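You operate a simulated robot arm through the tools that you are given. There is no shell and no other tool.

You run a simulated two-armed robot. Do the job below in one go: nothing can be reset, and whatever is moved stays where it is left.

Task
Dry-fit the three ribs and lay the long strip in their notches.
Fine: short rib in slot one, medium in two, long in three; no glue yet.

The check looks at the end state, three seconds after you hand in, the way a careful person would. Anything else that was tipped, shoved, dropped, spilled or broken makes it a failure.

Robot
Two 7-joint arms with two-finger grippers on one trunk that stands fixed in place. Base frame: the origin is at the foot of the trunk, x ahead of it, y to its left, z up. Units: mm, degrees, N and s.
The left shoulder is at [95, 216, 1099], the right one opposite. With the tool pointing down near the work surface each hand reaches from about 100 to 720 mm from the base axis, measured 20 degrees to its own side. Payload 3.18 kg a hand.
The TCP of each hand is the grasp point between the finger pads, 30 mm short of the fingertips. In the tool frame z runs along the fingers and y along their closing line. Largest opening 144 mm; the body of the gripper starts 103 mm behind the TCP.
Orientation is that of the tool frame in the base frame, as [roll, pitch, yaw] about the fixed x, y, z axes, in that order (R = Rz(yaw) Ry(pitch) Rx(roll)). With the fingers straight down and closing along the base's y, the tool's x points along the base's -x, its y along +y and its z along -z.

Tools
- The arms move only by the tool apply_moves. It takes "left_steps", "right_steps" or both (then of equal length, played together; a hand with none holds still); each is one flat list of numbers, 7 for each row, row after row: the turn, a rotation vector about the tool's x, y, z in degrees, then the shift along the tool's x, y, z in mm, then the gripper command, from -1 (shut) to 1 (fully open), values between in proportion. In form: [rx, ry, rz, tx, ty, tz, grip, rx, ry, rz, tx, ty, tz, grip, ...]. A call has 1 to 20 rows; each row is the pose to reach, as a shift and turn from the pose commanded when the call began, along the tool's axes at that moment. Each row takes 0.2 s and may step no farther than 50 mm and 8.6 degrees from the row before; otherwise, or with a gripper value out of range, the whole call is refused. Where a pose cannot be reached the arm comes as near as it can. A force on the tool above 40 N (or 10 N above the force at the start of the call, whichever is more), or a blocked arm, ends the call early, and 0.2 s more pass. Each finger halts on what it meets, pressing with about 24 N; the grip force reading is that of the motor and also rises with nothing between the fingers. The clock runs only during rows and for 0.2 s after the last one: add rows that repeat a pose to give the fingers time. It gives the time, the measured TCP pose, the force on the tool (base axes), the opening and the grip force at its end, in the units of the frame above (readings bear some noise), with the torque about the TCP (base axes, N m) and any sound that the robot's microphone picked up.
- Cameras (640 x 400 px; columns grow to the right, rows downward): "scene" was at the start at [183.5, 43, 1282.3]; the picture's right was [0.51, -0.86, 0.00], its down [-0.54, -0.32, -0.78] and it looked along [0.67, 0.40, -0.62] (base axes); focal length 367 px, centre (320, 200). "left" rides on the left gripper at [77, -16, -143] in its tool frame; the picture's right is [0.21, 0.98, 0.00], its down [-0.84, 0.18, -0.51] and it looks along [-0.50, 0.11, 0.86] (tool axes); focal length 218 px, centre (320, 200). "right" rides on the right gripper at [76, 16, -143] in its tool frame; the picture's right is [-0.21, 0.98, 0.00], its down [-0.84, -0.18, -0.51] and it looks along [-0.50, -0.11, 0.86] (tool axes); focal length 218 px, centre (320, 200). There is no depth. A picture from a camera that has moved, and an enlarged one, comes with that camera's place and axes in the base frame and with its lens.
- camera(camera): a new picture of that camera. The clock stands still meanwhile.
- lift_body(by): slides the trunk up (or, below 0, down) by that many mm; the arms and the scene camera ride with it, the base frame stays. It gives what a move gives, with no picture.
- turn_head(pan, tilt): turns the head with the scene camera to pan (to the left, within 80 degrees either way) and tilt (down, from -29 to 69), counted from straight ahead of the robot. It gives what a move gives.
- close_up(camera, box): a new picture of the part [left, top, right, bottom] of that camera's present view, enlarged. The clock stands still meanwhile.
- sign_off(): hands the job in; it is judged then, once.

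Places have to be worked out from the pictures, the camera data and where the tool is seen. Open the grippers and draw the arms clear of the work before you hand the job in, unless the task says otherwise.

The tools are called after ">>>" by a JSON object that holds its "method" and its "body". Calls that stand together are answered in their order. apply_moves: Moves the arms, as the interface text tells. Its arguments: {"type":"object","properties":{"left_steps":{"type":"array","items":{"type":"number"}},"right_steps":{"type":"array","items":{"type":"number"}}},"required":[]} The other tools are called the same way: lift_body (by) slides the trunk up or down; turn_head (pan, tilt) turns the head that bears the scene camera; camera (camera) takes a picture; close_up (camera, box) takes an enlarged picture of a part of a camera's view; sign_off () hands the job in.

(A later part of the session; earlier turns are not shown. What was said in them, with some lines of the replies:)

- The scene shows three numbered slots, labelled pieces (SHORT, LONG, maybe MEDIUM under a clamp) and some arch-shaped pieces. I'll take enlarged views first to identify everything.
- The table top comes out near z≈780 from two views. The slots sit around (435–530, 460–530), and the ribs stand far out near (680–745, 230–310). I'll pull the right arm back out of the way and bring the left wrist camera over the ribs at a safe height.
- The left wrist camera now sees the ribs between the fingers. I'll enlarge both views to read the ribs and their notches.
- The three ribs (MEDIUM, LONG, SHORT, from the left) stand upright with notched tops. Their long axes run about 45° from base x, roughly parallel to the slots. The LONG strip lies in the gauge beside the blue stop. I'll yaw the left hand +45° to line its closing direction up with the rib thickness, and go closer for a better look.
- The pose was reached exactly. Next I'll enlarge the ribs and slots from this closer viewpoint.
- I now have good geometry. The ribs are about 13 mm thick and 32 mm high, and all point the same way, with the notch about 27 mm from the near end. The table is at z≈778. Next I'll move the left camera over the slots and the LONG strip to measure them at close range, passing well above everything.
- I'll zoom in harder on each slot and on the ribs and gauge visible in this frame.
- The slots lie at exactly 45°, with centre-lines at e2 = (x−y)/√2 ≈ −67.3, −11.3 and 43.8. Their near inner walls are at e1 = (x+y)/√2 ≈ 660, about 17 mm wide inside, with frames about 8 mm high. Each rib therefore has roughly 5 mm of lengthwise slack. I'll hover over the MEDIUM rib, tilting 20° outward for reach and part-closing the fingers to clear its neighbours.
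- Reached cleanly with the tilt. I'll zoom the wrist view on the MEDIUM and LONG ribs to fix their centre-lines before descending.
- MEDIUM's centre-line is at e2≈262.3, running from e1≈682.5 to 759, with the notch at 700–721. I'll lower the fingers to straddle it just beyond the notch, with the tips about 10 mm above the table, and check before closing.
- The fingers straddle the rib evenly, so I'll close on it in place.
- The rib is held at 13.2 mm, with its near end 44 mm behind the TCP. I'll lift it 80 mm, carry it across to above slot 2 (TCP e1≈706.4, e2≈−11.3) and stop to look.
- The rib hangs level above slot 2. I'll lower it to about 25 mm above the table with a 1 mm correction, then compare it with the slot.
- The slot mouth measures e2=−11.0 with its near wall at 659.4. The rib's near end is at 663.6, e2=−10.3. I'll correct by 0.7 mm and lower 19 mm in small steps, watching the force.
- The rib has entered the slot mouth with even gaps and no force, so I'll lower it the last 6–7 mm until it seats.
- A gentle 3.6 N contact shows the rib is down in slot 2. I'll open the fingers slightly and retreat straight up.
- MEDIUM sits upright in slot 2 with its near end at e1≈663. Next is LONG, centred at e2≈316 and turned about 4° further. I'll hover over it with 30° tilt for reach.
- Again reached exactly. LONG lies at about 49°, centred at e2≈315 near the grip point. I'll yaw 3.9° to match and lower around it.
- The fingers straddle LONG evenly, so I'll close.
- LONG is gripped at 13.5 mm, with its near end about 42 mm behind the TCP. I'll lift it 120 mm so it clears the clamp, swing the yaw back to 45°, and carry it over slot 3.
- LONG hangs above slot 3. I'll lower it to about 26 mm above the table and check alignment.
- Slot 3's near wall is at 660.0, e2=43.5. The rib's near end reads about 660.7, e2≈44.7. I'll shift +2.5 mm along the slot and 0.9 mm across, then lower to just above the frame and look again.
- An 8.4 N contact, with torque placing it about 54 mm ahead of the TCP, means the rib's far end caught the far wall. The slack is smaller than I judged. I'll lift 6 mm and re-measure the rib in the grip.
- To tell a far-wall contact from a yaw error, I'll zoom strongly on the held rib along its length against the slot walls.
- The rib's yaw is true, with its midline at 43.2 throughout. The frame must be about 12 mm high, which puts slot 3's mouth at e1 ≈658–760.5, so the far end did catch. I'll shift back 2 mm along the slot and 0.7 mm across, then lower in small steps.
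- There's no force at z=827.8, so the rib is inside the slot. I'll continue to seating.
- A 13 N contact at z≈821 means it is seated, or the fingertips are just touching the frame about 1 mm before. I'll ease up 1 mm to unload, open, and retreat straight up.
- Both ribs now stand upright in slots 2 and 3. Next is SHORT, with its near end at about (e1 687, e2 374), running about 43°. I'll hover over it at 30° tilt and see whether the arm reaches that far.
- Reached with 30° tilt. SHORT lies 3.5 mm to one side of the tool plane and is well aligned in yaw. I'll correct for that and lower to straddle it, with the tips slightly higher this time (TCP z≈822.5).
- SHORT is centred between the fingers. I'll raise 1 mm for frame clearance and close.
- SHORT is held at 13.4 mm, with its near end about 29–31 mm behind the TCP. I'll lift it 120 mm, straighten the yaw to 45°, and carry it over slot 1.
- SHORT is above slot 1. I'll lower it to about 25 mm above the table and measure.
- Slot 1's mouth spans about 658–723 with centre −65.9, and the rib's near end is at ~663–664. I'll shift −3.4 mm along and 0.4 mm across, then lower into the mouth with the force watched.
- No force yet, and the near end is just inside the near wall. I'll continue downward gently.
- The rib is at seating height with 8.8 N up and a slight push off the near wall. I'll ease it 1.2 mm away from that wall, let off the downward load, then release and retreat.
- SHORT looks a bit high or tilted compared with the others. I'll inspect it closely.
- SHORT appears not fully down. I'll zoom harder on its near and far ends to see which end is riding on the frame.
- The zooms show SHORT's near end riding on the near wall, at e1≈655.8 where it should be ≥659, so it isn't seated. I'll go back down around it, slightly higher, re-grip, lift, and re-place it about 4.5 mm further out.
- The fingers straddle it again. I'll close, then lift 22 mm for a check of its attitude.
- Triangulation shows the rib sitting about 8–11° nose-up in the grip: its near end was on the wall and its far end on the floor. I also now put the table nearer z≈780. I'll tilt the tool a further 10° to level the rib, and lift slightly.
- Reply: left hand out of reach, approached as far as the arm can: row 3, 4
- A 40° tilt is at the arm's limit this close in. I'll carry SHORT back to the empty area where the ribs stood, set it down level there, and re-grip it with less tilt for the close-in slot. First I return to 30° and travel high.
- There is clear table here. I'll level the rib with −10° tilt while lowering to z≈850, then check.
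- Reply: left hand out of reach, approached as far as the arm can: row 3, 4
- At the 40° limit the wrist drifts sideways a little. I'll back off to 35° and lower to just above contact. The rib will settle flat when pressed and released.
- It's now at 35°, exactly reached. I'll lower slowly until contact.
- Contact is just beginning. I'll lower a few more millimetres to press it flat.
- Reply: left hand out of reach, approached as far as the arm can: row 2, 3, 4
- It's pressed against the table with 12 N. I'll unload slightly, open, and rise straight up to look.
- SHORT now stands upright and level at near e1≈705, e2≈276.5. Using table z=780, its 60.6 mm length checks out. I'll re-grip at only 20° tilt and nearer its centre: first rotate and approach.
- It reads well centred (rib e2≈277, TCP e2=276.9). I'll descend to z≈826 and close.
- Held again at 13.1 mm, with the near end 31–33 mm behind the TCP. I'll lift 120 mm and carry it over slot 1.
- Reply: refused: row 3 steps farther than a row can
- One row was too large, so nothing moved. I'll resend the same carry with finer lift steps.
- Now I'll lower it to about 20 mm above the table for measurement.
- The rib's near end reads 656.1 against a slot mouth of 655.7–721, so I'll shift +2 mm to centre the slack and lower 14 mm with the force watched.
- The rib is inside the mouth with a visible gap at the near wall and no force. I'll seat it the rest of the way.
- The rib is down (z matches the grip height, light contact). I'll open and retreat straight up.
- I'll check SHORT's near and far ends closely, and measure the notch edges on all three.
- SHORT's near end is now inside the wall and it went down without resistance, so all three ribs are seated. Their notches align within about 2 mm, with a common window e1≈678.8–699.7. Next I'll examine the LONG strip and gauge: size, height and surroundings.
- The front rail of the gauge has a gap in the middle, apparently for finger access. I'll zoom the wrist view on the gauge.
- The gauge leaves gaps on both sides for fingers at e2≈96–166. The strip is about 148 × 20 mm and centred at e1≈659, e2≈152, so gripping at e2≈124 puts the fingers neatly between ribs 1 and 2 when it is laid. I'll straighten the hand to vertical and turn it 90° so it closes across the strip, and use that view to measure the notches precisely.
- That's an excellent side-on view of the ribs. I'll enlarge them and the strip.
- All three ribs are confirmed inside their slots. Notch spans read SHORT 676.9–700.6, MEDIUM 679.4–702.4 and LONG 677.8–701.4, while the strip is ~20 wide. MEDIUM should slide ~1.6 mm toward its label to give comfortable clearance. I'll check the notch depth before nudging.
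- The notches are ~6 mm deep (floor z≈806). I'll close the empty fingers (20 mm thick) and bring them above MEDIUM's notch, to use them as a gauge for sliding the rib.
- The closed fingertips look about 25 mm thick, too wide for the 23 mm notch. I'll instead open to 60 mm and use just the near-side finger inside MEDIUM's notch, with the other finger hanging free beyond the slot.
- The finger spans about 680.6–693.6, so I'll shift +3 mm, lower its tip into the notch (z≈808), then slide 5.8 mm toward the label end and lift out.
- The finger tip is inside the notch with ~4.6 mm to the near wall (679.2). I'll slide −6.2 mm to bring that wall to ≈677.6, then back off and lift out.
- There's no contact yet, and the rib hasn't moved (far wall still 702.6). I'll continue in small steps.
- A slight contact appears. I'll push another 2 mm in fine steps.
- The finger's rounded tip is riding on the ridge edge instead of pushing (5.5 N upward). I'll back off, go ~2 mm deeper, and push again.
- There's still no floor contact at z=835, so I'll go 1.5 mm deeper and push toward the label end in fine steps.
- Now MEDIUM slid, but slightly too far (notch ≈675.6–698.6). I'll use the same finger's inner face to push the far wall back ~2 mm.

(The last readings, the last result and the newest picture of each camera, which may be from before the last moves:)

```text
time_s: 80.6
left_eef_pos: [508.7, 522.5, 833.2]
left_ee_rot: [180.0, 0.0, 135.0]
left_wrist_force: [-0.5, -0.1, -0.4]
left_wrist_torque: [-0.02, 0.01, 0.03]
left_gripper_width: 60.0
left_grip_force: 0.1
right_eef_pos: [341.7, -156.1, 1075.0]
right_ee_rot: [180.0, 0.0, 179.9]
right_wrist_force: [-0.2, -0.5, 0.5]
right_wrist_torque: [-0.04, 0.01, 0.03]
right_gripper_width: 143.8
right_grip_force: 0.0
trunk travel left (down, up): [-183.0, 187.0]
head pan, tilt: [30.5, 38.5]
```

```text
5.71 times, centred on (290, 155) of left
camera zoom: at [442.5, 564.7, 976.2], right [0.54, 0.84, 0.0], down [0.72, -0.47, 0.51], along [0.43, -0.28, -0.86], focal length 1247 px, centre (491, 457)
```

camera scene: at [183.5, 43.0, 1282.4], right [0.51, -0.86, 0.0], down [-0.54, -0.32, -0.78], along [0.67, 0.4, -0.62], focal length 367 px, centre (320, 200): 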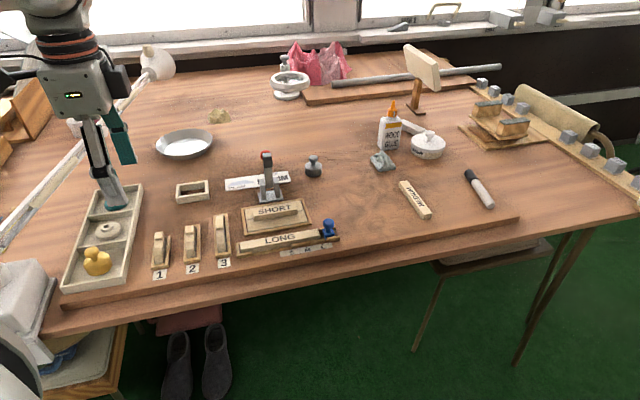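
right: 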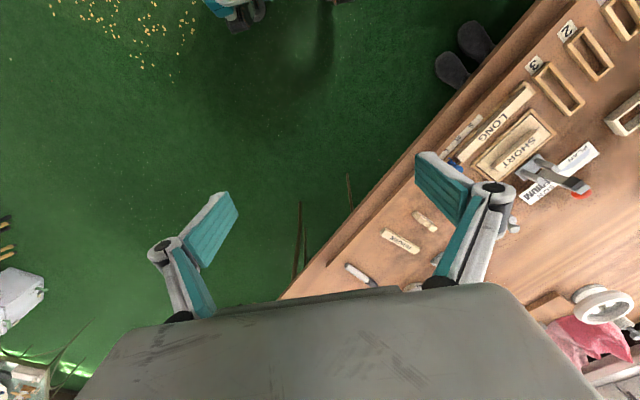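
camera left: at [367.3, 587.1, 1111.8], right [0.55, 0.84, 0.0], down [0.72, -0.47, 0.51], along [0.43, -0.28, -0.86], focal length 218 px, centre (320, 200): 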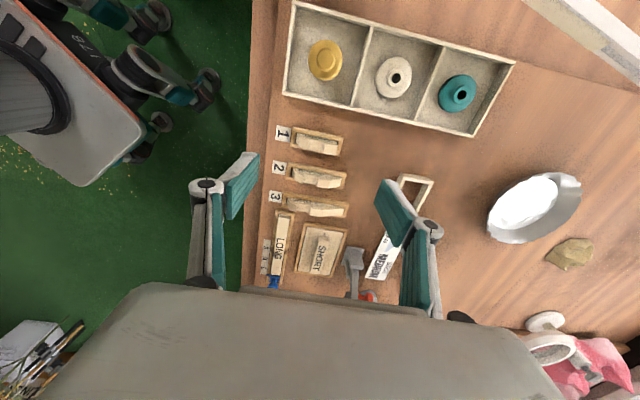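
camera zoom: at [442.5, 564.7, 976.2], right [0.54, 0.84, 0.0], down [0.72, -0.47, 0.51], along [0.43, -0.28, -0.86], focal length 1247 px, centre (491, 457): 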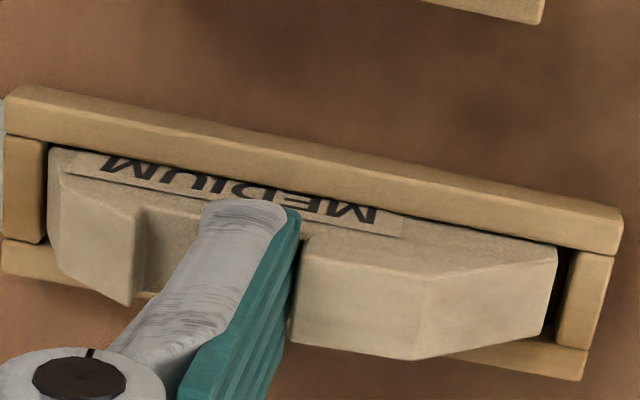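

MEDIUM's notch now reads 677.0–700.1, so the common window is ≈677.8–700.1, centred at 689. I'll lift out and go over the strip's grip point.

>>> {"method": "apply_moves", "body": {"left_steps": [0, 0, 0, 0, -1.5, 0, -0.167, 0, 0, 0, 0, -1.5, -25, -0.167, 0, 0, 0, 0, -1.5, -70, -0.167, 0, 0, 0, -40, -22, -75, -0.3, 0, 0, 0, -80, -43, -75, -0.4, 0, 0, 0, -110, -58, -75, -0.5, 0, 0, 0, -134, -70, -75, -0.5, 0, 0, 0, -134, -70, -75, -0.5]}}

>>> {"method": "camera", "body": {"camera": "left"}}

>>> {"method": "close_up", "body": {"camera": "left", "box": [240, 100, 400, 240]}}

>>> {"method": "close_up", "body": {"camera": "scene", "box": [140, 170, 350, 280]}}

```text
time_s: 82.4
left_eef_pos: [554.0, 377.0, 908.5]
left_ee_rot: [180.0, 0.1, 135.0]
left_wrist_force: [-0.5, -0.2, -0.6]
left_wrist_torque: [-0.01, -0.01, 0.0]
left_gripper_width: 36.1
left_grip_force: 0.0
right_eef_pos: [342.1, -155.8, 1075.2]
right_ee_rot: [-179.9, 0.1, -180.0]
right_wrist_force: [0.2, -0.9, 0.0]
right_wrist_torque: [-0.01, 0.02, -0.03]
right_gripper_width: 143.8
right_grip_force: 0.0
trunk travel left (down, up): [-183.0, 187.0]
head pan, tilt: [30.5, 38.5]
```

```text
taken
camera left: at [486.9, 420.1, 1051.0], right [0.54, 0.84, 0.0], down [0.72, -0.47, 0.51], along [0.43, -0.28, -0.86], focal length 218 px, centre (320, 200)
```

left: 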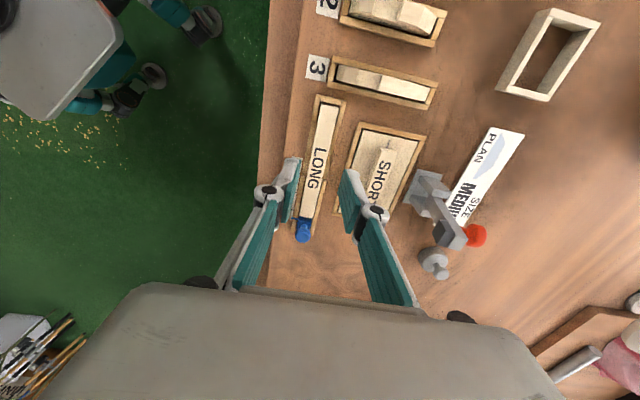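

```text
2.86 times, centred on (320, 170) of left
camera zoom: at [486.9, 420.1, 1051.0], right [0.54, 0.84, 0.0], down [0.72, -0.47, 0.51], along [0.43, -0.28, -0.86], focal length 624 px, centre (320, 286)
```

zoom: 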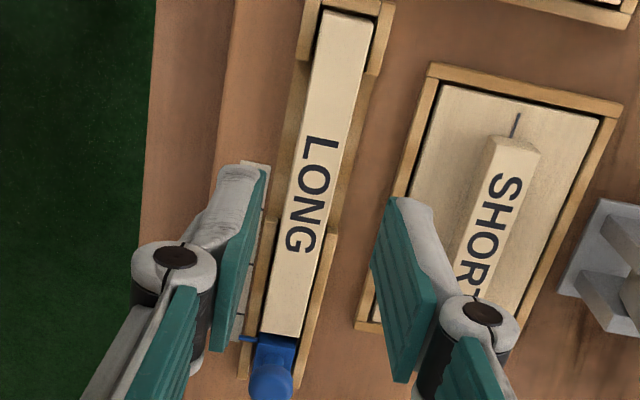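

```text
3.05 times, centred on (245, 225) of scene
camera zoom: at [183.5, 43.2, 1282.4], right [0.51, -0.86, 0.0], down [-0.54, -0.32, -0.78], along [0.67, 0.4, -0.62], focal length 1120 px, centre (549, 124)
```

zoom: 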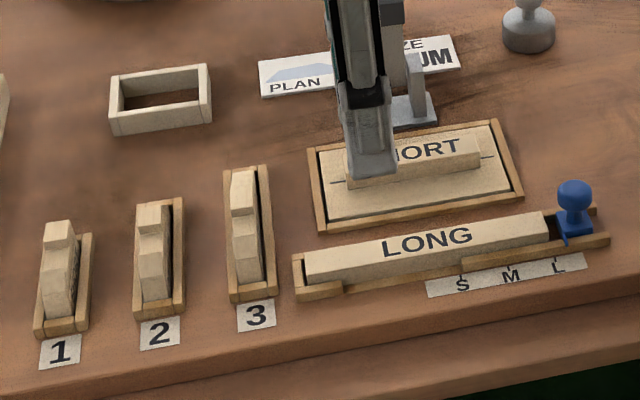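

The strip's centre-line at the grip point is e1≈659.6 (width 19.4), and its length runs e2 77.5–228. I'll shift 1.3 mm and lower the open fingers through the gauge's gaps to TCP z≈816.

>>> {"method": "apply_moves", "body": {"left_steps": [0, 0, 0, 0, 1.3, 30, -0.5, 0, 0, 0, 0, 1.3, 60, -0.5, 0, 0, 0, 0, 1.3, 80, -0.5, 0, 0, 0, 0, 1.3, 88, -0.5, 0, 0, 0, 0, 1.3, 92.5, -0.5, 0, 0, 0, 0, 1.3, 92.5, -0.5]}}

>>> {"method": "close_up", "body": {"camera": "left", "box": [240, 100, 400, 240]}}

>>> {"method": "close_up", "body": {"camera": "scene", "box": [225, 190, 345, 270]}}

```text
time_s: 83.8
left_eef_pos: [556.3, 379.5, 815.2]
left_ee_rot: [179.9, 0.0, 135.0]
left_wrist_force: [0.7, 0.2, -0.4]
left_wrist_torque: [-0.01, 0.04, -0.02]
left_gripper_width: 36.2
left_grip_force: 0.1
right_eef_pos: [341.6, -155.0, 1075.6]
right_ee_rot: [180.0, 0.1, 180.0]
right_wrist_force: [0.4, 0.4, 0.6]
right_wrist_torque: [0.0, 0.02, -0.01]
right_gripper_width: 143.8
right_grip_force: 0.0
trunk travel left (down, up): [-183.0, 187.0]
head pan, tilt: [30.5, 38.5]
```

```text
2.86 times, centred on (320, 170) of left
camera zoom: at [488.8, 421.3, 958.3], right [0.54, 0.84, 0.0], down [0.72, -0.47, 0.51], along [0.43, -0.28, -0.86], focal length 624 px, centre (320, 286)
```

zoom: 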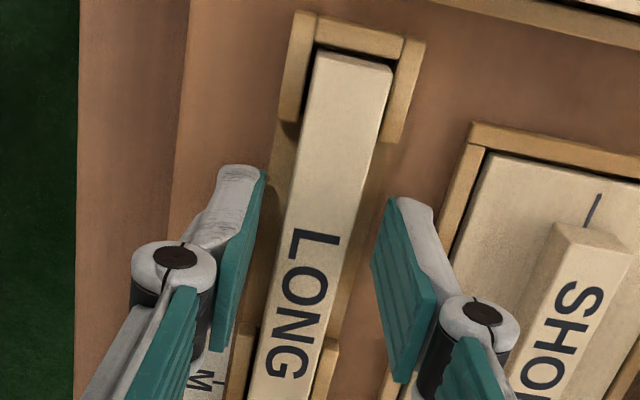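

```text
5.00 times, centred on (285, 230) of scene
camera zoom: at [183.4, 43.0, 1282.4], right [0.51, -0.86, 0.0], down [-0.54, -0.32, -0.78], along [0.67, 0.4, -0.62], focal length 1837 px, centre (495, 50)
```

zoom: 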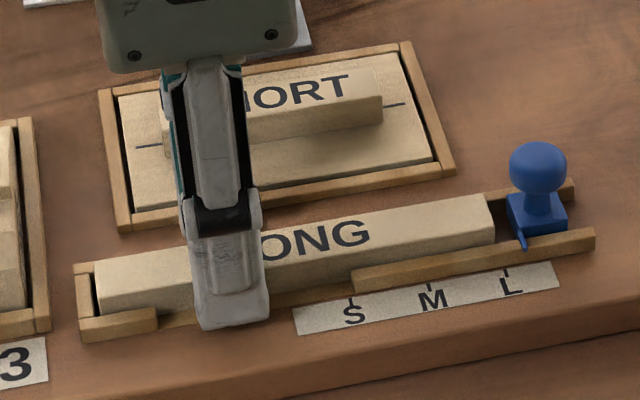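

The fingers are down in the gaps on both sides with no contact. I'll close on the strip.

>>> {"method": "apply_moves", "body": {"left_steps": [0, 0, 0, 0, 0, 0, -0.62, 0, 0, 0, 0, 0, 0, -0.75, 0, 0, 0, 0, 0, 0, -0.9, 0, 0, 0, 0, 0, 0, -1, 0, 0, 0, 0, 0, 0, -1]}}

>>> {"method": "close_up", "body": {"camera": "left", "box": [240, 100, 400, 240]}}

```text
time_s: 85.0
left_eef_pos: [554.3, 379.6, 814.5]
left_ee_rot: [180.0, 0.1, 135.0]
left_wrist_force: [-0.4, -0.6, 0.0]
left_wrist_torque: [-0.01, 0.0, 0.01]
left_gripper_width: 18.8
left_grip_force: 15.9
right_eef_pos: [342.1, -155.4, 1074.9]
right_ee_rot: [-179.9, 0.0, 179.9]
right_wrist_force: [0.3, 0.0, -0.1]
right_wrist_torque: [-0.02, -0.01, -0.01]
right_gripper_width: 144.0
right_grip_force: 0.0
trunk travel left (down, up): [-183.0, 187.0]
head pan, tilt: [30.5, 38.5]
```

```text
2.86 times, centred on (320, 170) of left
camera zoom: at [488.9, 421.4, 958.3], right [0.54, 0.84, 0.0], down [0.72, -0.47, 0.51], along [0.43, -0.28, -0.86], focal length 624 px, centre (320, 286)
```

zoom: 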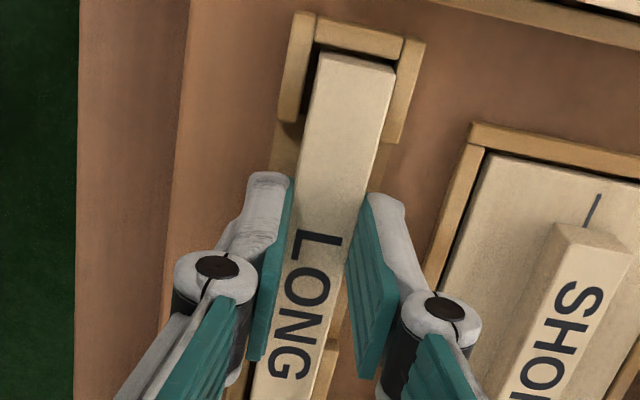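

The strip is gripped at 18.8 mm. I'll lift it straight out and verify it hangs level.

>>> {"method": "apply_moves", "body": {"left_steps": [0, 0, 0, 0, 0, -4, -1, 0, 0, 0, 0, 0, -12, -1, 0, 0, 0, 0, 0, -30, -1, 0, 0, 0, 0, 0, -60, -1, 0, 0, 0, 0, 0, -90, -1, 0, 0, 0, 0, 0, -90, -1]}}

>>> {"method": "close_up", "body": {"camera": "left", "box": [200, 60, 420, 250]}}

>>> {"method": "close_up", "body": {"camera": "scene", "box": [200, 140, 350, 270]}}

```text
time_s: 86.4
left_eef_pos: [555.4, 377.7, 906.9]
left_ee_rot: [-179.9, 0.0, 135.0]
left_wrist_force: [0.5, -0.3, 0.4]
left_wrist_torque: [0.02, 0.0, 0.02]
left_gripper_width: 18.9
left_grip_force: 15.5
right_eef_pos: [342.8, -155.3, 1075.3]
right_ee_rot: [180.0, -0.1, -180.0]
right_wrist_force: [0.5, -0.4, 0.5]
right_wrist_torque: [0.0, -0.01, 0.0]
right_gripper_width: 144.0
right_grip_force: 0.2
trunk travel left (down, up): [-183.0, 187.0]
head pan, tilt: [30.5, 38.5]
```

```text
2.11 times, centred on (310, 155) of left
camera zoom: at [488.2, 420.6, 1048.8], right [0.54, 0.84, 0.0], down [0.72, -0.47, 0.51], along [0.43, -0.28, -0.86], focal length 460 px, centre (341, 295)
```

zoom: 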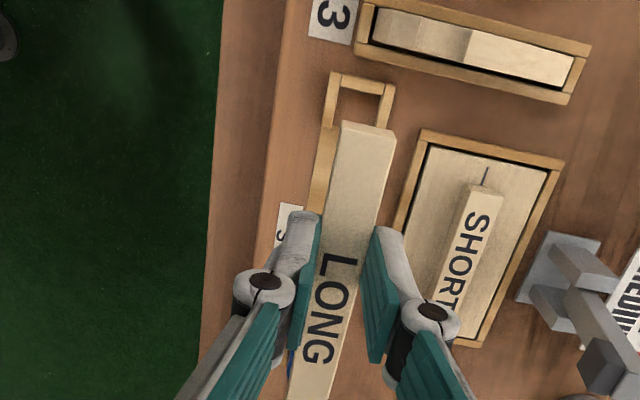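

```text
3.08 times, centred on (275, 205) of scene
camera zoom: at [184.0, 43.2, 1282.1], right [0.51, -0.86, 0.0], down [-0.54, -0.32, -0.78], along [0.67, 0.4, -0.62], focal length 1130 px, centre (458, 185)
```

zoom: 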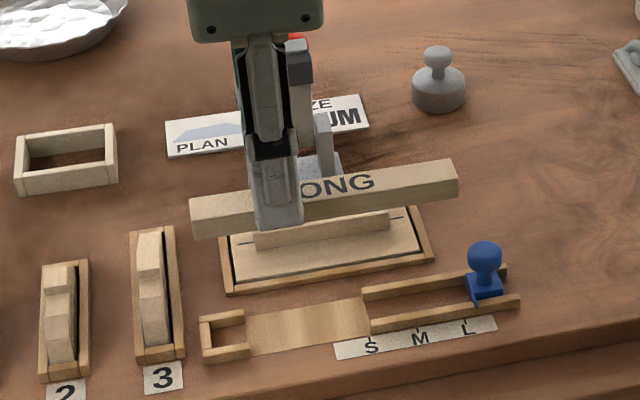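

The strip came out level with no slip, and the gauge and blue stop are untouched. I'll carry it over the ribs to TCP e1≈689, e2≈−37.

>>> {"method": "apply_moves", "body": {"left_steps": [0, 0, 0, 40, 7, 0, -1, 0, 0, 0, 80, 15, 0, -1, 0, 0, 0, 120, 22, 0, -1, 0, 0, 0, 150, 28, 0, -1, 0, 0, 0, 161.7, 29.5, 0, -1, 0, 0, 0, 161.7, 29.5, 15, -1, 0, 0, 0, 161.7, 29.5, 30, -1, 0, 0, 0, 161.7, 29.5, 30, -1]}}

>>> {"method": "camera", "body": {"camera": "left"}}

>>> {"method": "close_up", "body": {"camera": "left", "box": [240, 90, 400, 250]}}

>>> {"method": "close_up", "body": {"camera": "scene", "box": [130, 170, 270, 285]}}

```text
time_s: 88.2
left_eef_pos: [461.0, 514.5, 876.2]
left_ee_rot: [180.0, 0.1, 135.0]
left_wrist_force: [0.2, -1.1, -0.5]
left_wrist_torque: [0.01, 0.01, 0.01]
left_gripper_width: 18.5
left_grip_force: 15.8
right_eef_pos: [342.6, -156.4, 1076.2]
right_ee_rot: [-180.0, -0.1, -179.9]
right_wrist_force: [0.2, -0.7, -0.4]
right_wrist_torque: [0.02, -0.02, 0.0]
right_gripper_width: 143.9
right_grip_force: 0.1
trunk travel left (down, up): [-183.0, 187.0]
head pan, tilt: [30.5, 38.5]
```

```text
taken
camera left: at [395.5, 555.7, 1018.6], right [0.54, 0.84, 0.0], down [0.72, -0.47, 0.51], along [0.43, -0.28, -0.86], focal length 218 px, centre (320, 200)
```

left: 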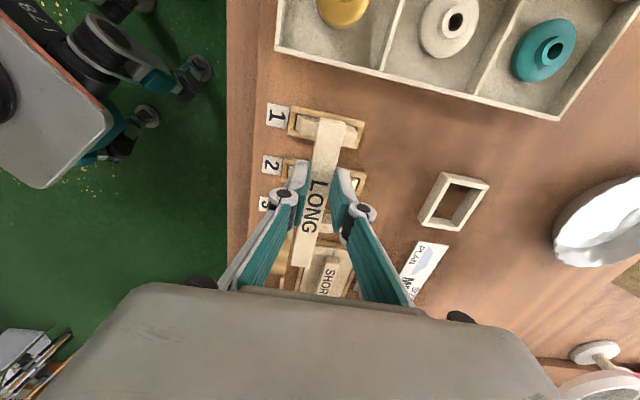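

```text
2.50 times, centred on (320, 170) of left
camera zoom: at [395.5, 555.7, 1018.6], right [0.54, 0.84, 0.0], down [0.72, -0.47, 0.51], along [0.43, -0.28, -0.86], focal length 546 px, centre (320, 275)
```

zoom: 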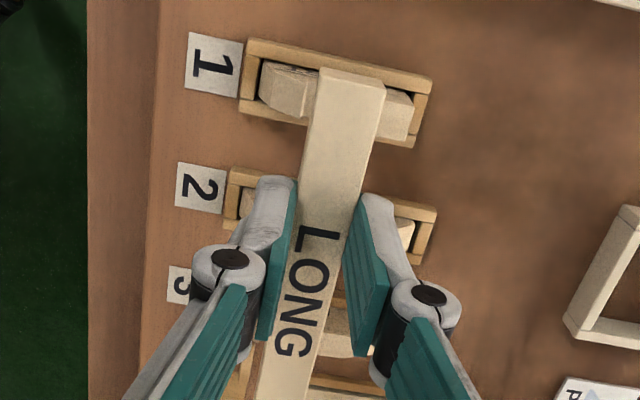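

```text
3.48 times, centred on (200, 228) of scene
camera zoom: at [183.4, 43.0, 1282.4], right [0.51, -0.86, 0.0], down [-0.54, -0.32, -0.78], along [0.67, 0.4, -0.62], focal length 1278 px, centre (737, 104)
```

zoom: 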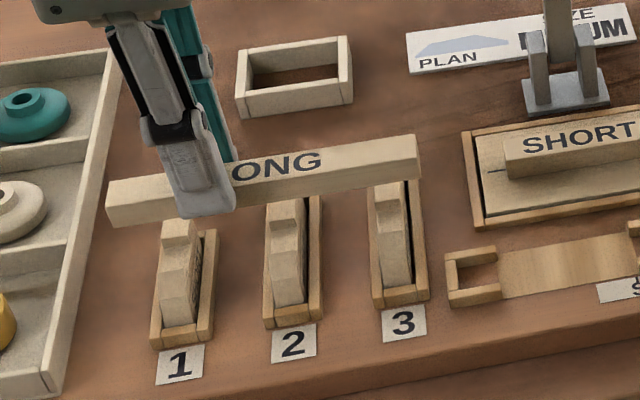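

The strip's edges run 678–698 at rib 1 and 680–698.6 toward rib 3, centred on each notch to within ~0.5 mm. I'll lower 27 mm to just above the ridges and recheck.

>>> {"method": "apply_moves", "body": {"left_steps": [0, 0, 0, 0, 0, 10, -1, 0, 0, 0, 0, 0, 20, -1, 0, 0, 0, 0, 0, 27, -1, 0, 0, 0, 0, 0, 27, -1]}}

>>> {"method": "close_up", "body": {"camera": "left", "box": [250, 80, 400, 210]}}

>>> {"method": "close_up", "body": {"camera": "scene", "box": [140, 190, 250, 275]}}

```text
time_s: 89.2
left_eef_pos: [461.0, 513.9, 849.0]
left_ee_rot: [180.0, -0.1, 135.1]
left_wrist_force: [0.1, 0.4, -0.1]
left_wrist_torque: [-0.03, 0.01, -0.01]
left_gripper_width: 18.6
left_grip_force: 16.3
right_eef_pos: [341.8, -156.0, 1076.4]
right_ee_rot: [-179.9, 0.0, -180.0]
right_wrist_force: [0.1, -0.5, 0.4]
right_wrist_torque: [0.01, 0.04, -0.04]
right_gripper_width: 144.1
right_grip_force: 0.0
trunk travel left (down, up): [-183.0, 187.0]
head pan, tilt: [30.5, 38.5]
```

```text
3.08 times, centred on (325, 145) of left
camera zoom: at [395.1, 556.3, 991.6], right [0.54, 0.84, 0.0], down [0.72, -0.47, 0.51], along [0.43, -0.28, -0.86], focal length 672 px, centre (305, 369)
```

zoom: 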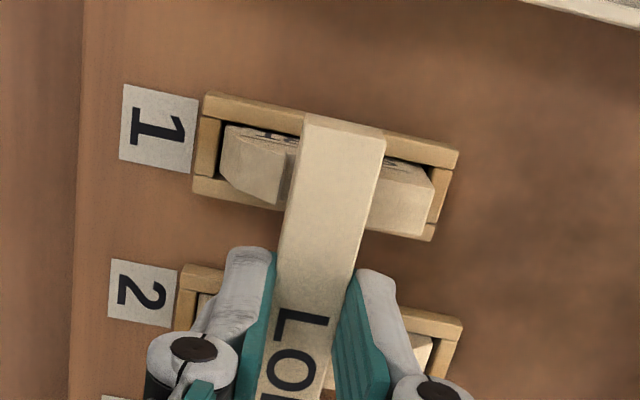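

```text
4.71 times, centred on (195, 232) of scene
camera zoom: at [183.4, 43.0, 1282.4], right [0.51, -0.86, 0.0], down [-0.54, -0.32, -0.78], along [0.67, 0.4, -0.62], focal length 1729 px, centre (908, 47)
```

zoom: 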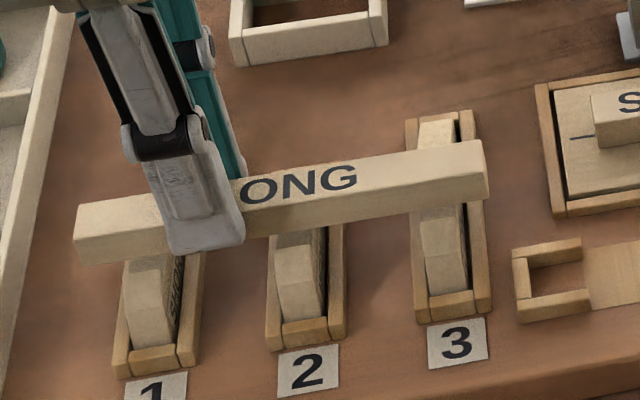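

Clearances look right on both sides. I'll lower slowly into the notches, watching the force.

>>> {"method": "apply_moves", "body": {"left_steps": [0, 0, 0, 0, 0, 2, -1, 0, 0, 0, 0, 0, 4, -1, 0, 0, 0, 0, 0, 5.5, -1, 0, 0, 0, 0, 0, 7, -1, 0, 0, 0, 0, 0, 7, -1]}}

>>> {"method": "close_up", "body": {"camera": "left", "box": [250, 80, 400, 210]}}

>>> {"method": "close_up", "body": {"camera": "scene", "box": [140, 200, 240, 275]}}

```text
time_s: 90.4
left_eef_pos: [461.7, 515.4, 841.5]
left_ee_rot: [179.9, 0.0, 135.0]
left_wrist_force: [0.1, 0.6, -0.1]
left_wrist_torque: [0.0, -0.01, -0.03]
left_gripper_width: 18.8
left_grip_force: 15.8
right_eef_pos: [343.3, -156.0, 1075.7]
right_ee_rot: [180.0, 0.0, -180.0]
right_wrist_force: [-0.5, 0.5, 1.3]
right_wrist_torque: [0.01, 0.04, -0.02]
right_gripper_width: 144.1
right_grip_force: 0.0
trunk travel left (down, up): [-183.0, 187.0]
head pan, tilt: [30.5, 38.5]
```

```text
3.08 times, centred on (325, 145) of left
camera zoom: at [395.2, 556.6, 984.5], right [0.54, 0.84, 0.0], down [0.72, -0.47, 0.51], along [0.43, -0.28, -0.86], focal length 672 px, centre (305, 369)
```

zoom: 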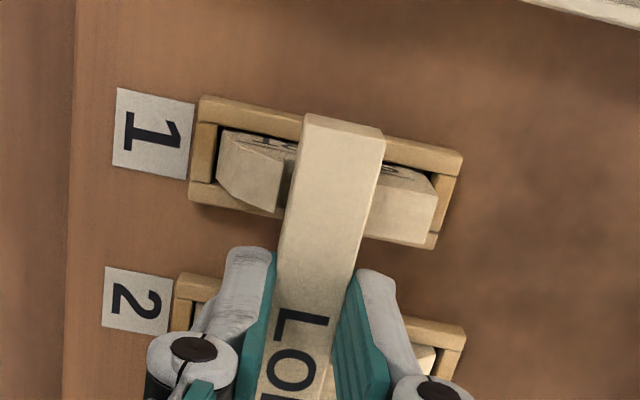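

```text
5.33 times, centred on (190, 238) of scene
camera zoom: at [183.5, 43.0, 1282.3], right [0.51, -0.86, 0.0], down [-0.54, -0.32, -0.78], along [0.67, 0.4, -0.62], focal length 1959 px, centre (1013, 0)
```

zoom: 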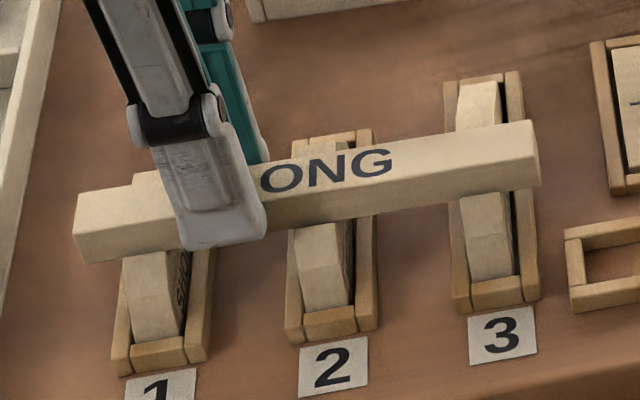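

No force yet, and a small dark gap shows beside the strip at rib 1. I'll continue downward gently.

>>> {"method": "apply_moves", "body": {"left_steps": [0, 0, 0, 0, 0, 1, -1, 0, 0, 0, 0, 0, 2, -1, 0, 0, 0, 0, 0, 3, -1, 0, 0, 0, 0, 0, 4, -1, 0, 0, 0, 0, 0, 4, -1]}}

>>> {"method": "close_up", "body": {"camera": "left", "box": [250, 80, 400, 210]}}

>>> {"method": "close_up", "body": {"camera": "scene", "box": [140, 200, 240, 275]}}

```text
time_s: 91.6
left_eef_pos: [461.4, 514.6, 839.8]
left_ee_rot: [179.8, 0.0, 135.0]
left_wrist_force: [-1.3, 1.7, 7.8]
left_wrist_torque: [-0.05, -0.05, -0.03]
left_gripper_width: 19.0
left_grip_force: 16.0
right_eef_pos: [342.0, -157.0, 1075.9]
right_ee_rot: [179.9, 0.0, 180.0]
right_wrist_force: [-0.6, -0.1, 0.1]
right_wrist_torque: [0.0, 0.03, -0.02]
right_gripper_width: 144.0
right_grip_force: 0.0
trunk travel left (down, up): [-183.0, 187.0]
head pan, tilt: [30.5, 38.5]
```

```text
3.08 times, centred on (325, 145) of left
camera zoom: at [394.9, 556.0, 981.6], right [0.54, 0.84, 0.0], down [0.72, -0.47, 0.51], along [0.43, -0.27, -0.86], focal length 672 px, centre (305, 369)
```

zoom: 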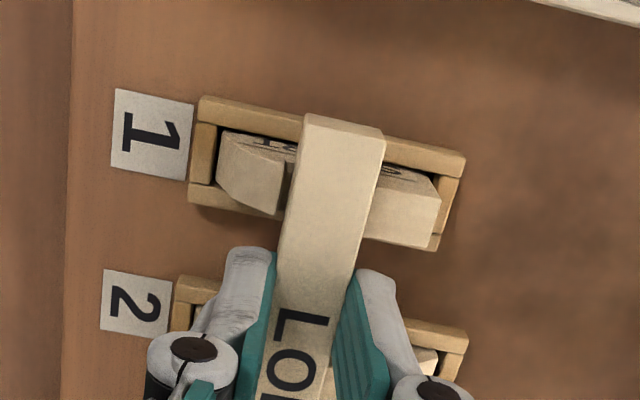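

```text
5.33 times, centred on (190, 238) of scene
camera zoom: at [182.8, 42.6, 1282.6], right [0.51, -0.86, 0.0], down [-0.54, -0.32, -0.78], along [0.68, 0.4, -0.62], focal length 1959 px, centre (1013, 0)
```

zoom: 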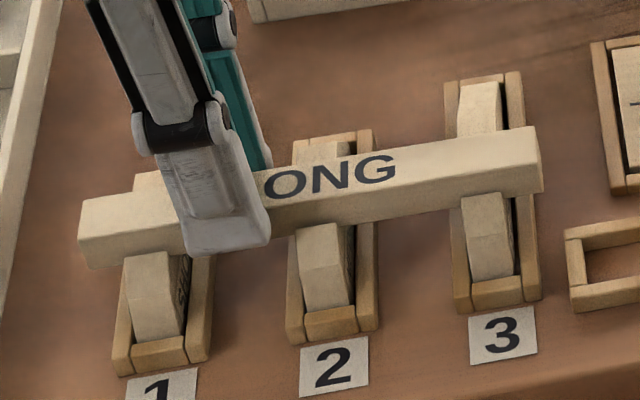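

Contact at 7.8 N at the expected notch-floor height. I'll zoom in to confirm it's seated at each rib before releasing.

>>> {"method": "close_up", "body": {"camera": "scene", "box": [220, 220, 245, 245]}}

>>> {"method": "close_up", "body": {"camera": "scene", "box": [188, 225, 213, 250]}}

>>> {"method": "close_up", "body": {"camera": "scene", "box": [152, 230, 182, 260]}}

>>> {"method": "close_up", "body": {"camera": "left", "box": [295, 105, 355, 165]}}

```text
16.00 times, centred on (232, 232) of scene
camera zoom: at [182.8, 42.6, 1282.6], right [0.51, -0.86, 0.0], down [-0.54, -0.32, -0.78], along [0.68, 0.4, -0.62], focal length 5878 px, centre (1720, -320)
```

zoom: 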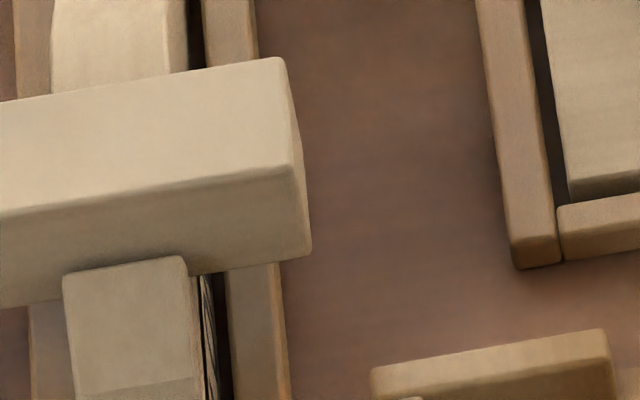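

```text
16.00 times, centred on (200, 238) of scene
camera zoom: at [182.8, 42.6, 1282.6], right [0.51, -0.86, 0.0], down [-0.54, -0.32, -0.78], along [0.68, 0.4, -0.62], focal length 5878 px, centre (2232, -400)
```

zoom: 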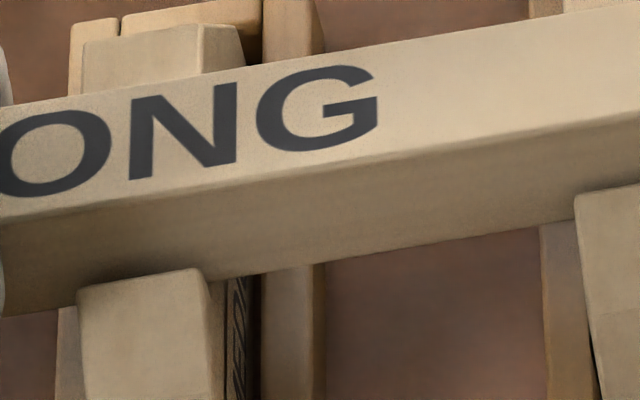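

```text
13.33 times, centred on (167, 245) of scene
camera zoom: at [182.8, 42.6, 1282.6], right [0.51, -0.86, 0.0], down [-0.54, -0.32, -0.78], along [0.68, 0.4, -0.62], focal length 4898 px, centre (2360, -400)
```

zoom: 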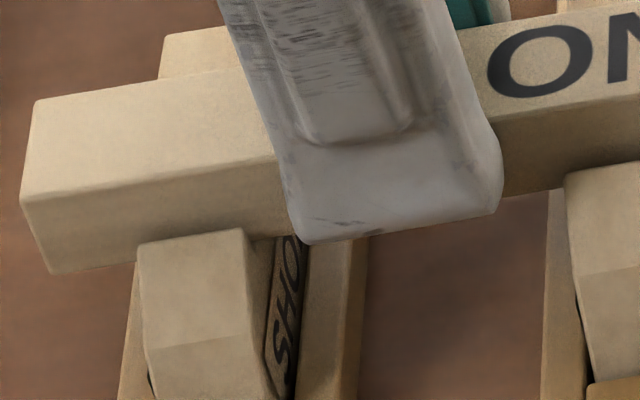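

```text
6.67 times, centred on (325, 135) of left
camera zoom: at [394.9, 556.0, 981.6], right [0.54, 0.84, 0.0], down [0.72, -0.47, 0.51], along [0.43, -0.27, -0.86], focal length 1455 px, centre (287, 633)
```

zoom: 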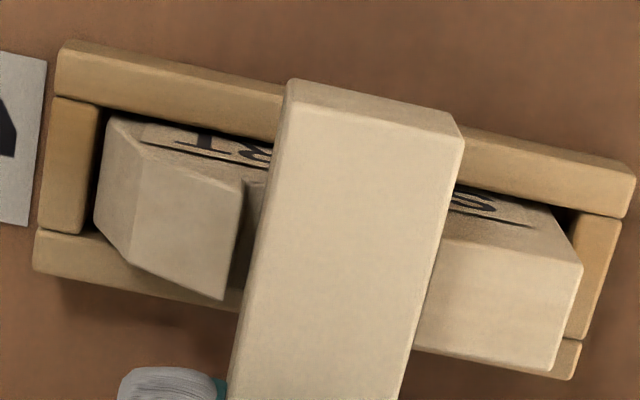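

The ridges overlap the strip's lower edge at all three ribs, so it's inside every notch. I'll unload 2 mm, open, and rise straight up.

>>> {"method": "apply_moves", "body": {"left_steps": [0, 0, 0, 0, 0, -1.2, -1, 0, 0, 0, 0, 0, -1.8, -0.85, 0, 0, 0, 0, 0, -1.8, -0.7, 0, 0, 0, 0, 0, -1.8, -0.6, 0, 0, 0, 0, 0, -1.8, -0.5, 0, 0, 0, 0, 0, -10, -0.5, 0, 0, 0, 0, 0, -30, -0.5, 0, 0, 0, 0, 0, -70, -0.5, 0, 0, 0, 0, 0, -100, -0.5]}}

>>> {"method": "close_up", "body": {"camera": "left", "box": [240, 90, 400, 250]}}

>>> {"method": "close_up", "body": {"camera": "scene", "box": [140, 195, 250, 280]}}

```text
time_s: 93.6
left_eef_pos: [460.2, 514.1, 938.4]
left_ee_rot: [179.8, -0.1, 135.1]
left_wrist_force: [0.4, -0.3, 0.2]
left_wrist_torque: [-0.02, -0.04, -0.01]
left_gripper_width: 36.0
left_grip_force: 0.1
right_eef_pos: [342.6, -155.3, 1076.2]
right_ee_rot: [-180.0, 0.0, -179.9]
right_wrist_force: [-0.2, 0.2, 0.0]
right_wrist_torque: [0.05, 0.01, -0.03]
right_gripper_width: 143.9
right_grip_force: 0.0
trunk travel left (down, up): [-183.0, 187.0]
head pan, tilt: [30.5, 38.5]
```

```text
2.50 times, centred on (320, 170) of left
camera zoom: at [394.3, 556.1, 1081.4], right [0.54, 0.84, 0.0], down [0.72, -0.47, 0.51], along [0.43, -0.27, -0.86], focal length 546 px, centre (320, 275)
```

zoom: 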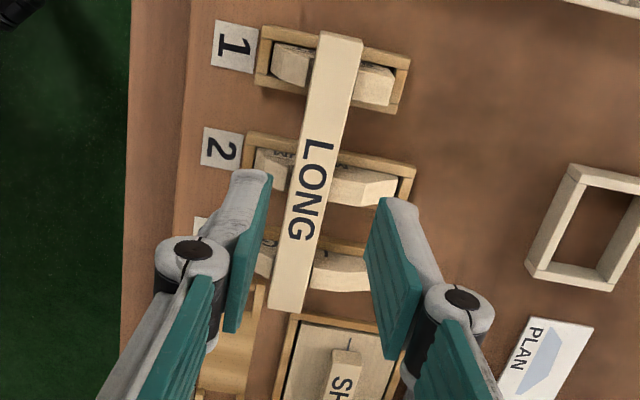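

```text
4.71 times, centred on (195, 238) of scene
camera zoom: at [183.3, 42.8, 1282.4], right [0.51, -0.86, 0.0], down [-0.54, -0.32, -0.78], along [0.67, 0.4, -0.62], focal length 1729 px, centre (908, 24)
```

zoom: 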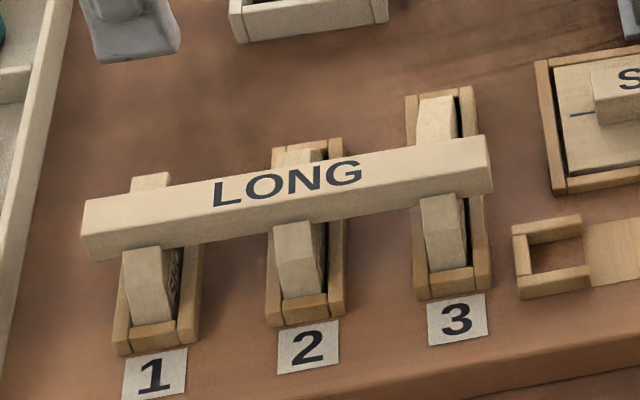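

The strip lies across all three ribs. I'll inspect each notch closely.

>>> {"method": "close_up", "body": {"camera": "scene", "box": [218, 215, 248, 260]}}

>>> {"method": "close_up", "body": {"camera": "scene", "box": [185, 220, 215, 265]}}

>>> {"method": "close_up", "body": {"camera": "scene", "box": [150, 225, 185, 272]}}

>>> {"method": "close_up", "body": {"camera": "left", "box": [285, 95, 375, 220]}}

```text
8.89 times, centred on (233, 238) of scene
camera zoom: at [183.3, 42.8, 1282.4], right [0.51, -0.86, 0.0], down [-0.54, -0.32, -0.78], along [0.67, 0.4, -0.62], focal length 3265 px, centre (1093, -133)
```

zoom: 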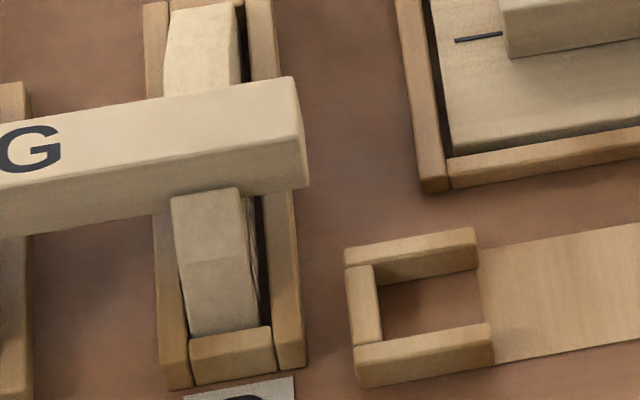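

```text
8.89 times, centred on (200, 242) of scene
camera zoom: at [183.3, 42.8, 1282.4], right [0.51, -0.86, 0.0], down [-0.54, -0.32, -0.78], along [0.67, 0.4, -0.62], focal length 3265 px, centre (1387, -178)
```

zoom: 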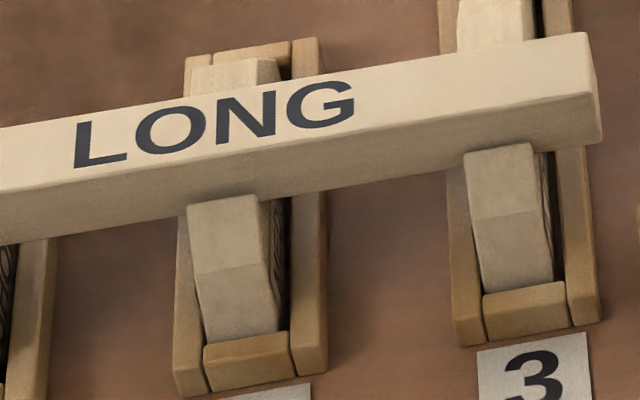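

```text
8.51 times, centred on (168, 248) of scene
camera zoom: at [183.3, 42.8, 1282.4], right [0.51, -0.86, 0.0], down [-0.54, -0.32, -0.78], along [0.67, 0.4, -0.62], focal length 3126 px, centre (1618, -213)
```

zoom: 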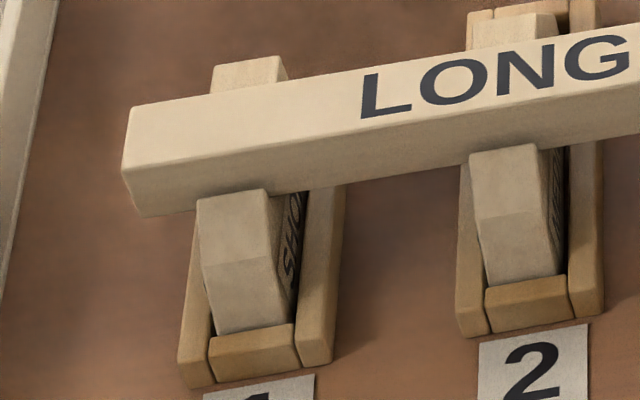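

```text
3.20 times, centred on (330, 158) of left
camera zoom: at [394.3, 556.1, 1081.4], right [0.54, 0.84, 0.0], down [0.72, -0.47, 0.51], along [0.43, -0.27, -0.86], focal length 698 px, centre (288, 336)
```

zoom: 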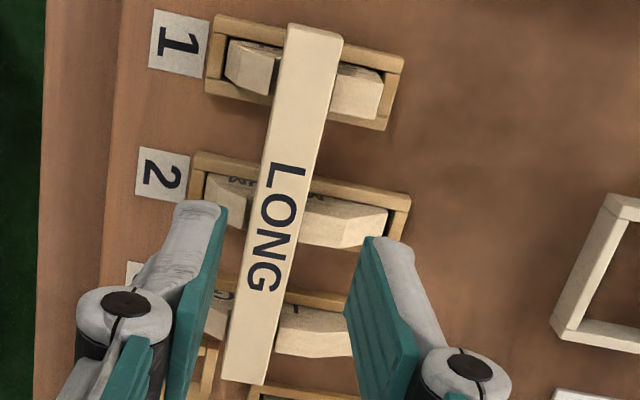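

To be sure the strip settled fully after release, I'll compare the same three magnified spots again, plus a side view from the wrist.

>>> {"method": "close_up", "body": {"camera": "scene", "box": [220, 220, 245, 245]}}

>>> {"method": "close_up", "body": {"camera": "scene", "box": [188, 225, 213, 250]}}

>>> {"method": "close_up", "body": {"camera": "scene", "box": [152, 230, 182, 260]}}

>>> {"method": "close_up", "body": {"camera": "left", "box": [300, 95, 350, 140]}}

>>> {"method": "close_up", "body": {"camera": "left", "box": [295, 140, 355, 180]}}

```text
16.00 times, centred on (232, 232) of scene
camera zoom: at [183.3, 42.8, 1282.4], right [0.51, -0.86, 0.0], down [-0.54, -0.32, -0.78], along [0.67, 0.4, -0.62], focal length 5878 px, centre (1720, -320)
```

zoom: 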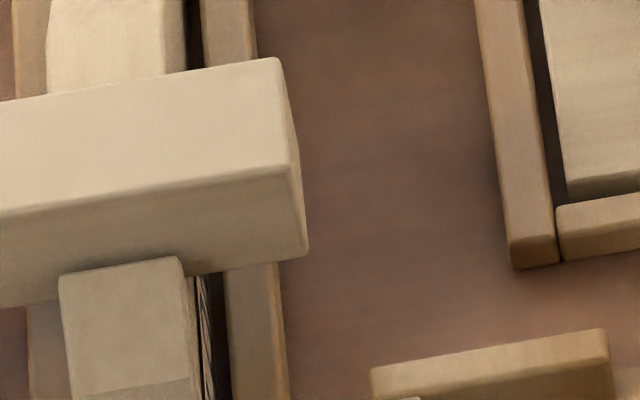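

```text
16.00 times, centred on (200, 238) of scene
camera zoom: at [183.3, 42.8, 1282.4], right [0.51, -0.86, 0.0], down [-0.54, -0.32, -0.78], along [0.67, 0.4, -0.62], focal length 5878 px, centre (2232, -400)
```

zoom: 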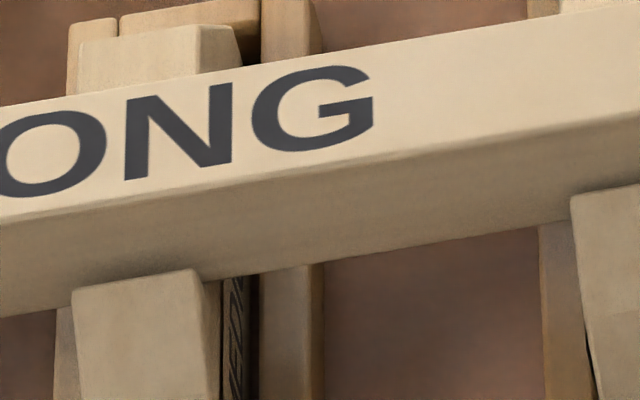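

```text
13.33 times, centred on (167, 245) of scene
camera zoom: at [183.3, 42.8, 1282.4], right [0.51, -0.86, 0.0], down [-0.54, -0.32, -0.78], along [0.67, 0.4, -0.62], focal length 4898 px, centre (2360, -400)
```

zoom: 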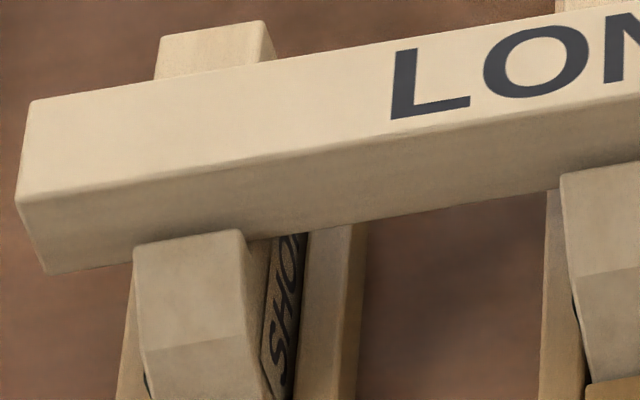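

```text
8.89 times, centred on (325, 118) of left
camera zoom: at [394.3, 556.1, 1081.4], right [0.54, 0.84, 0.0], down [0.72, -0.47, 0.51], along [0.43, -0.27, -0.86], focal length 1940 px, centre (276, 933)
```

zoom: 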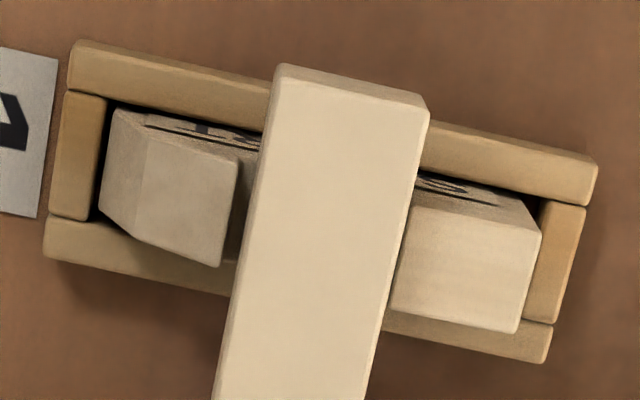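

```text
10.00 times, centred on (325, 160) of left
camera zoom: at [394.3, 556.1, 1081.4], right [0.54, 0.84, 0.0], down [0.72, -0.47, 0.51], along [0.43, -0.27, -0.86], focal length 2183 px, centre (270, 600)
```

zoom: 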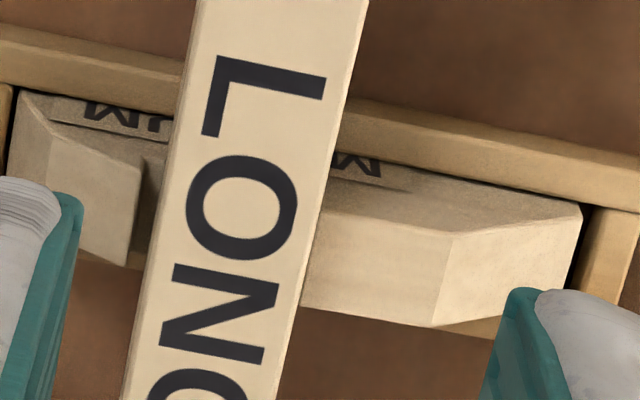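

Nothing changed after release: at rib 1 the strip spans 679–698.6 inside a 676.9–700.6 notch, and its height matches the notch floor. Now I'll raise the left hand, draw it back clear of the work and open both grippers.

>>> {"method": "apply_moves", "body": {"left_steps": [0, 0, 0, 0, 0, -45, -0.5, 0, 0, 0, 0, 0, -90, -0.5, 0, 0, 0, 6, -38, -100, 0, 0, 0, 0, 13, -77, -100, 0.5, 0, 0, 0, 19, -116, -100, 1, 0, 0, 0, 26, -155, -100, 1, 0, 0, 0, 32.5, -193.7, -100, 1, 0, 0, 0, 32.5, -193.7, -100, 1]}}

>>> {"method": "camera", "body": {"camera": "scene"}}

>>> {"method": "close_up", "body": {"camera": "scene", "box": [130, 180, 360, 285]}}

>>> {"method": "camera", "body": {"camera": "left"}}

```text
time_s: 95.4
left_eef_pos: [301.6, 398.2, 1038.1]
left_ee_rot: [179.7, 0.0, 134.9]
left_wrist_force: [0.4, -0.7, 0.8]
left_wrist_torque: [0.07, -0.01, 0.0]
left_gripper_width: 144.0
left_grip_force: 0.1
right_eef_pos: [342.7, -156.9, 1075.5]
right_ee_rot: [179.9, -0.1, -179.9]
right_wrist_force: [-0.4, -0.6, -0.3]
right_wrist_torque: [0.08, 0.0, 0.01]
right_gripper_width: 144.0
right_grip_force: 0.1
trunk travel left (down, up): [-183.0, 187.0]
head pan, tilt: [30.5, 38.5]
```

```text
taken
camera scene: at [183.5, 41.1, 1282.3], right [0.51, -0.86, 0.0], down [-0.54, -0.31, -0.78], along [0.67, 0.4, -0.62], focal length 367 px, centre (320, 200)
```

scene: 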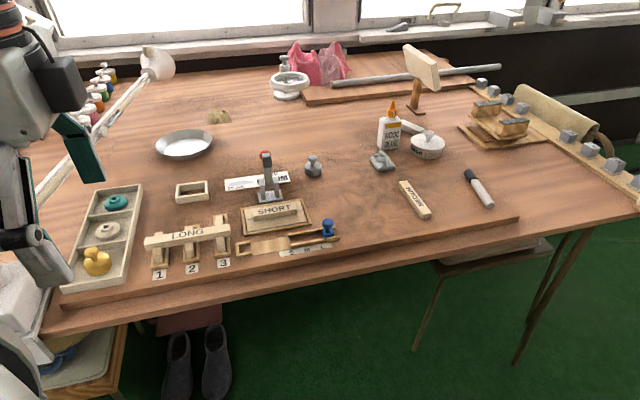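

```text
2.78 times, centred on (245, 232) of scene
camera zoom: at [183.5, 41.1, 1282.3], right [0.51, -0.86, 0.0], down [-0.54, -0.31, -0.78], along [0.67, 0.4, -0.62], focal length 1022 px, centre (529, 110)
```

zoom: 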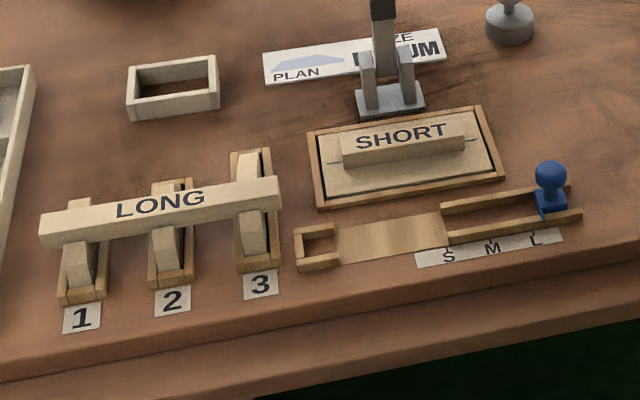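

```text
taken
camera left: at [235.6, 439.5, 1180.7], right [0.54, 0.84, 0.01], down [0.72, -0.47, 0.51], along [0.43, -0.27, -0.86], focal length 218 px, centre (320, 200)
```

left: 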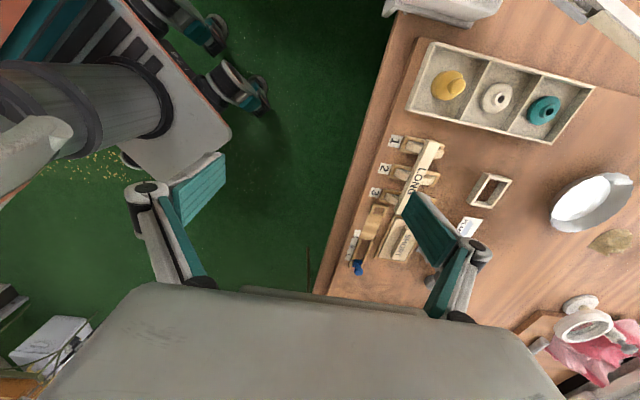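

The three ribs stand in their slots (SHORT in 1, MEDIUM in 2, LONG in 3) with the long strip lying in all three notches. The gauge, blue stop, clamp and other items look undisturbed. Both grippers are open and clear of the work, so I'm handing it in.

>>> {"method": "sign_off", "body": {}}

```text
The job is handed in.
```

The dry-fit is done and handed in. The short rib is in slot one, the medium in two and the long in three. The long strip lies in all three notches, and no glue was used.

- **Short rib, second try:** the first time, one end landed on the slot's frame. I picked it up, stood it on a clear patch of table to re-grip it, and then seated it properly.
- **Medium rib, small slide:** I slid it a couple of millimetres within its slot so its notch lined up with the other two.
- **Strip:** it spans all three ribs with a bit over 10 mm overhanging at each end. The last close-ups showed it sitting down in every notch.

In the final pictures, nothing else on the table looked moved. Both grippers are open and both arms are drawn back from the work.
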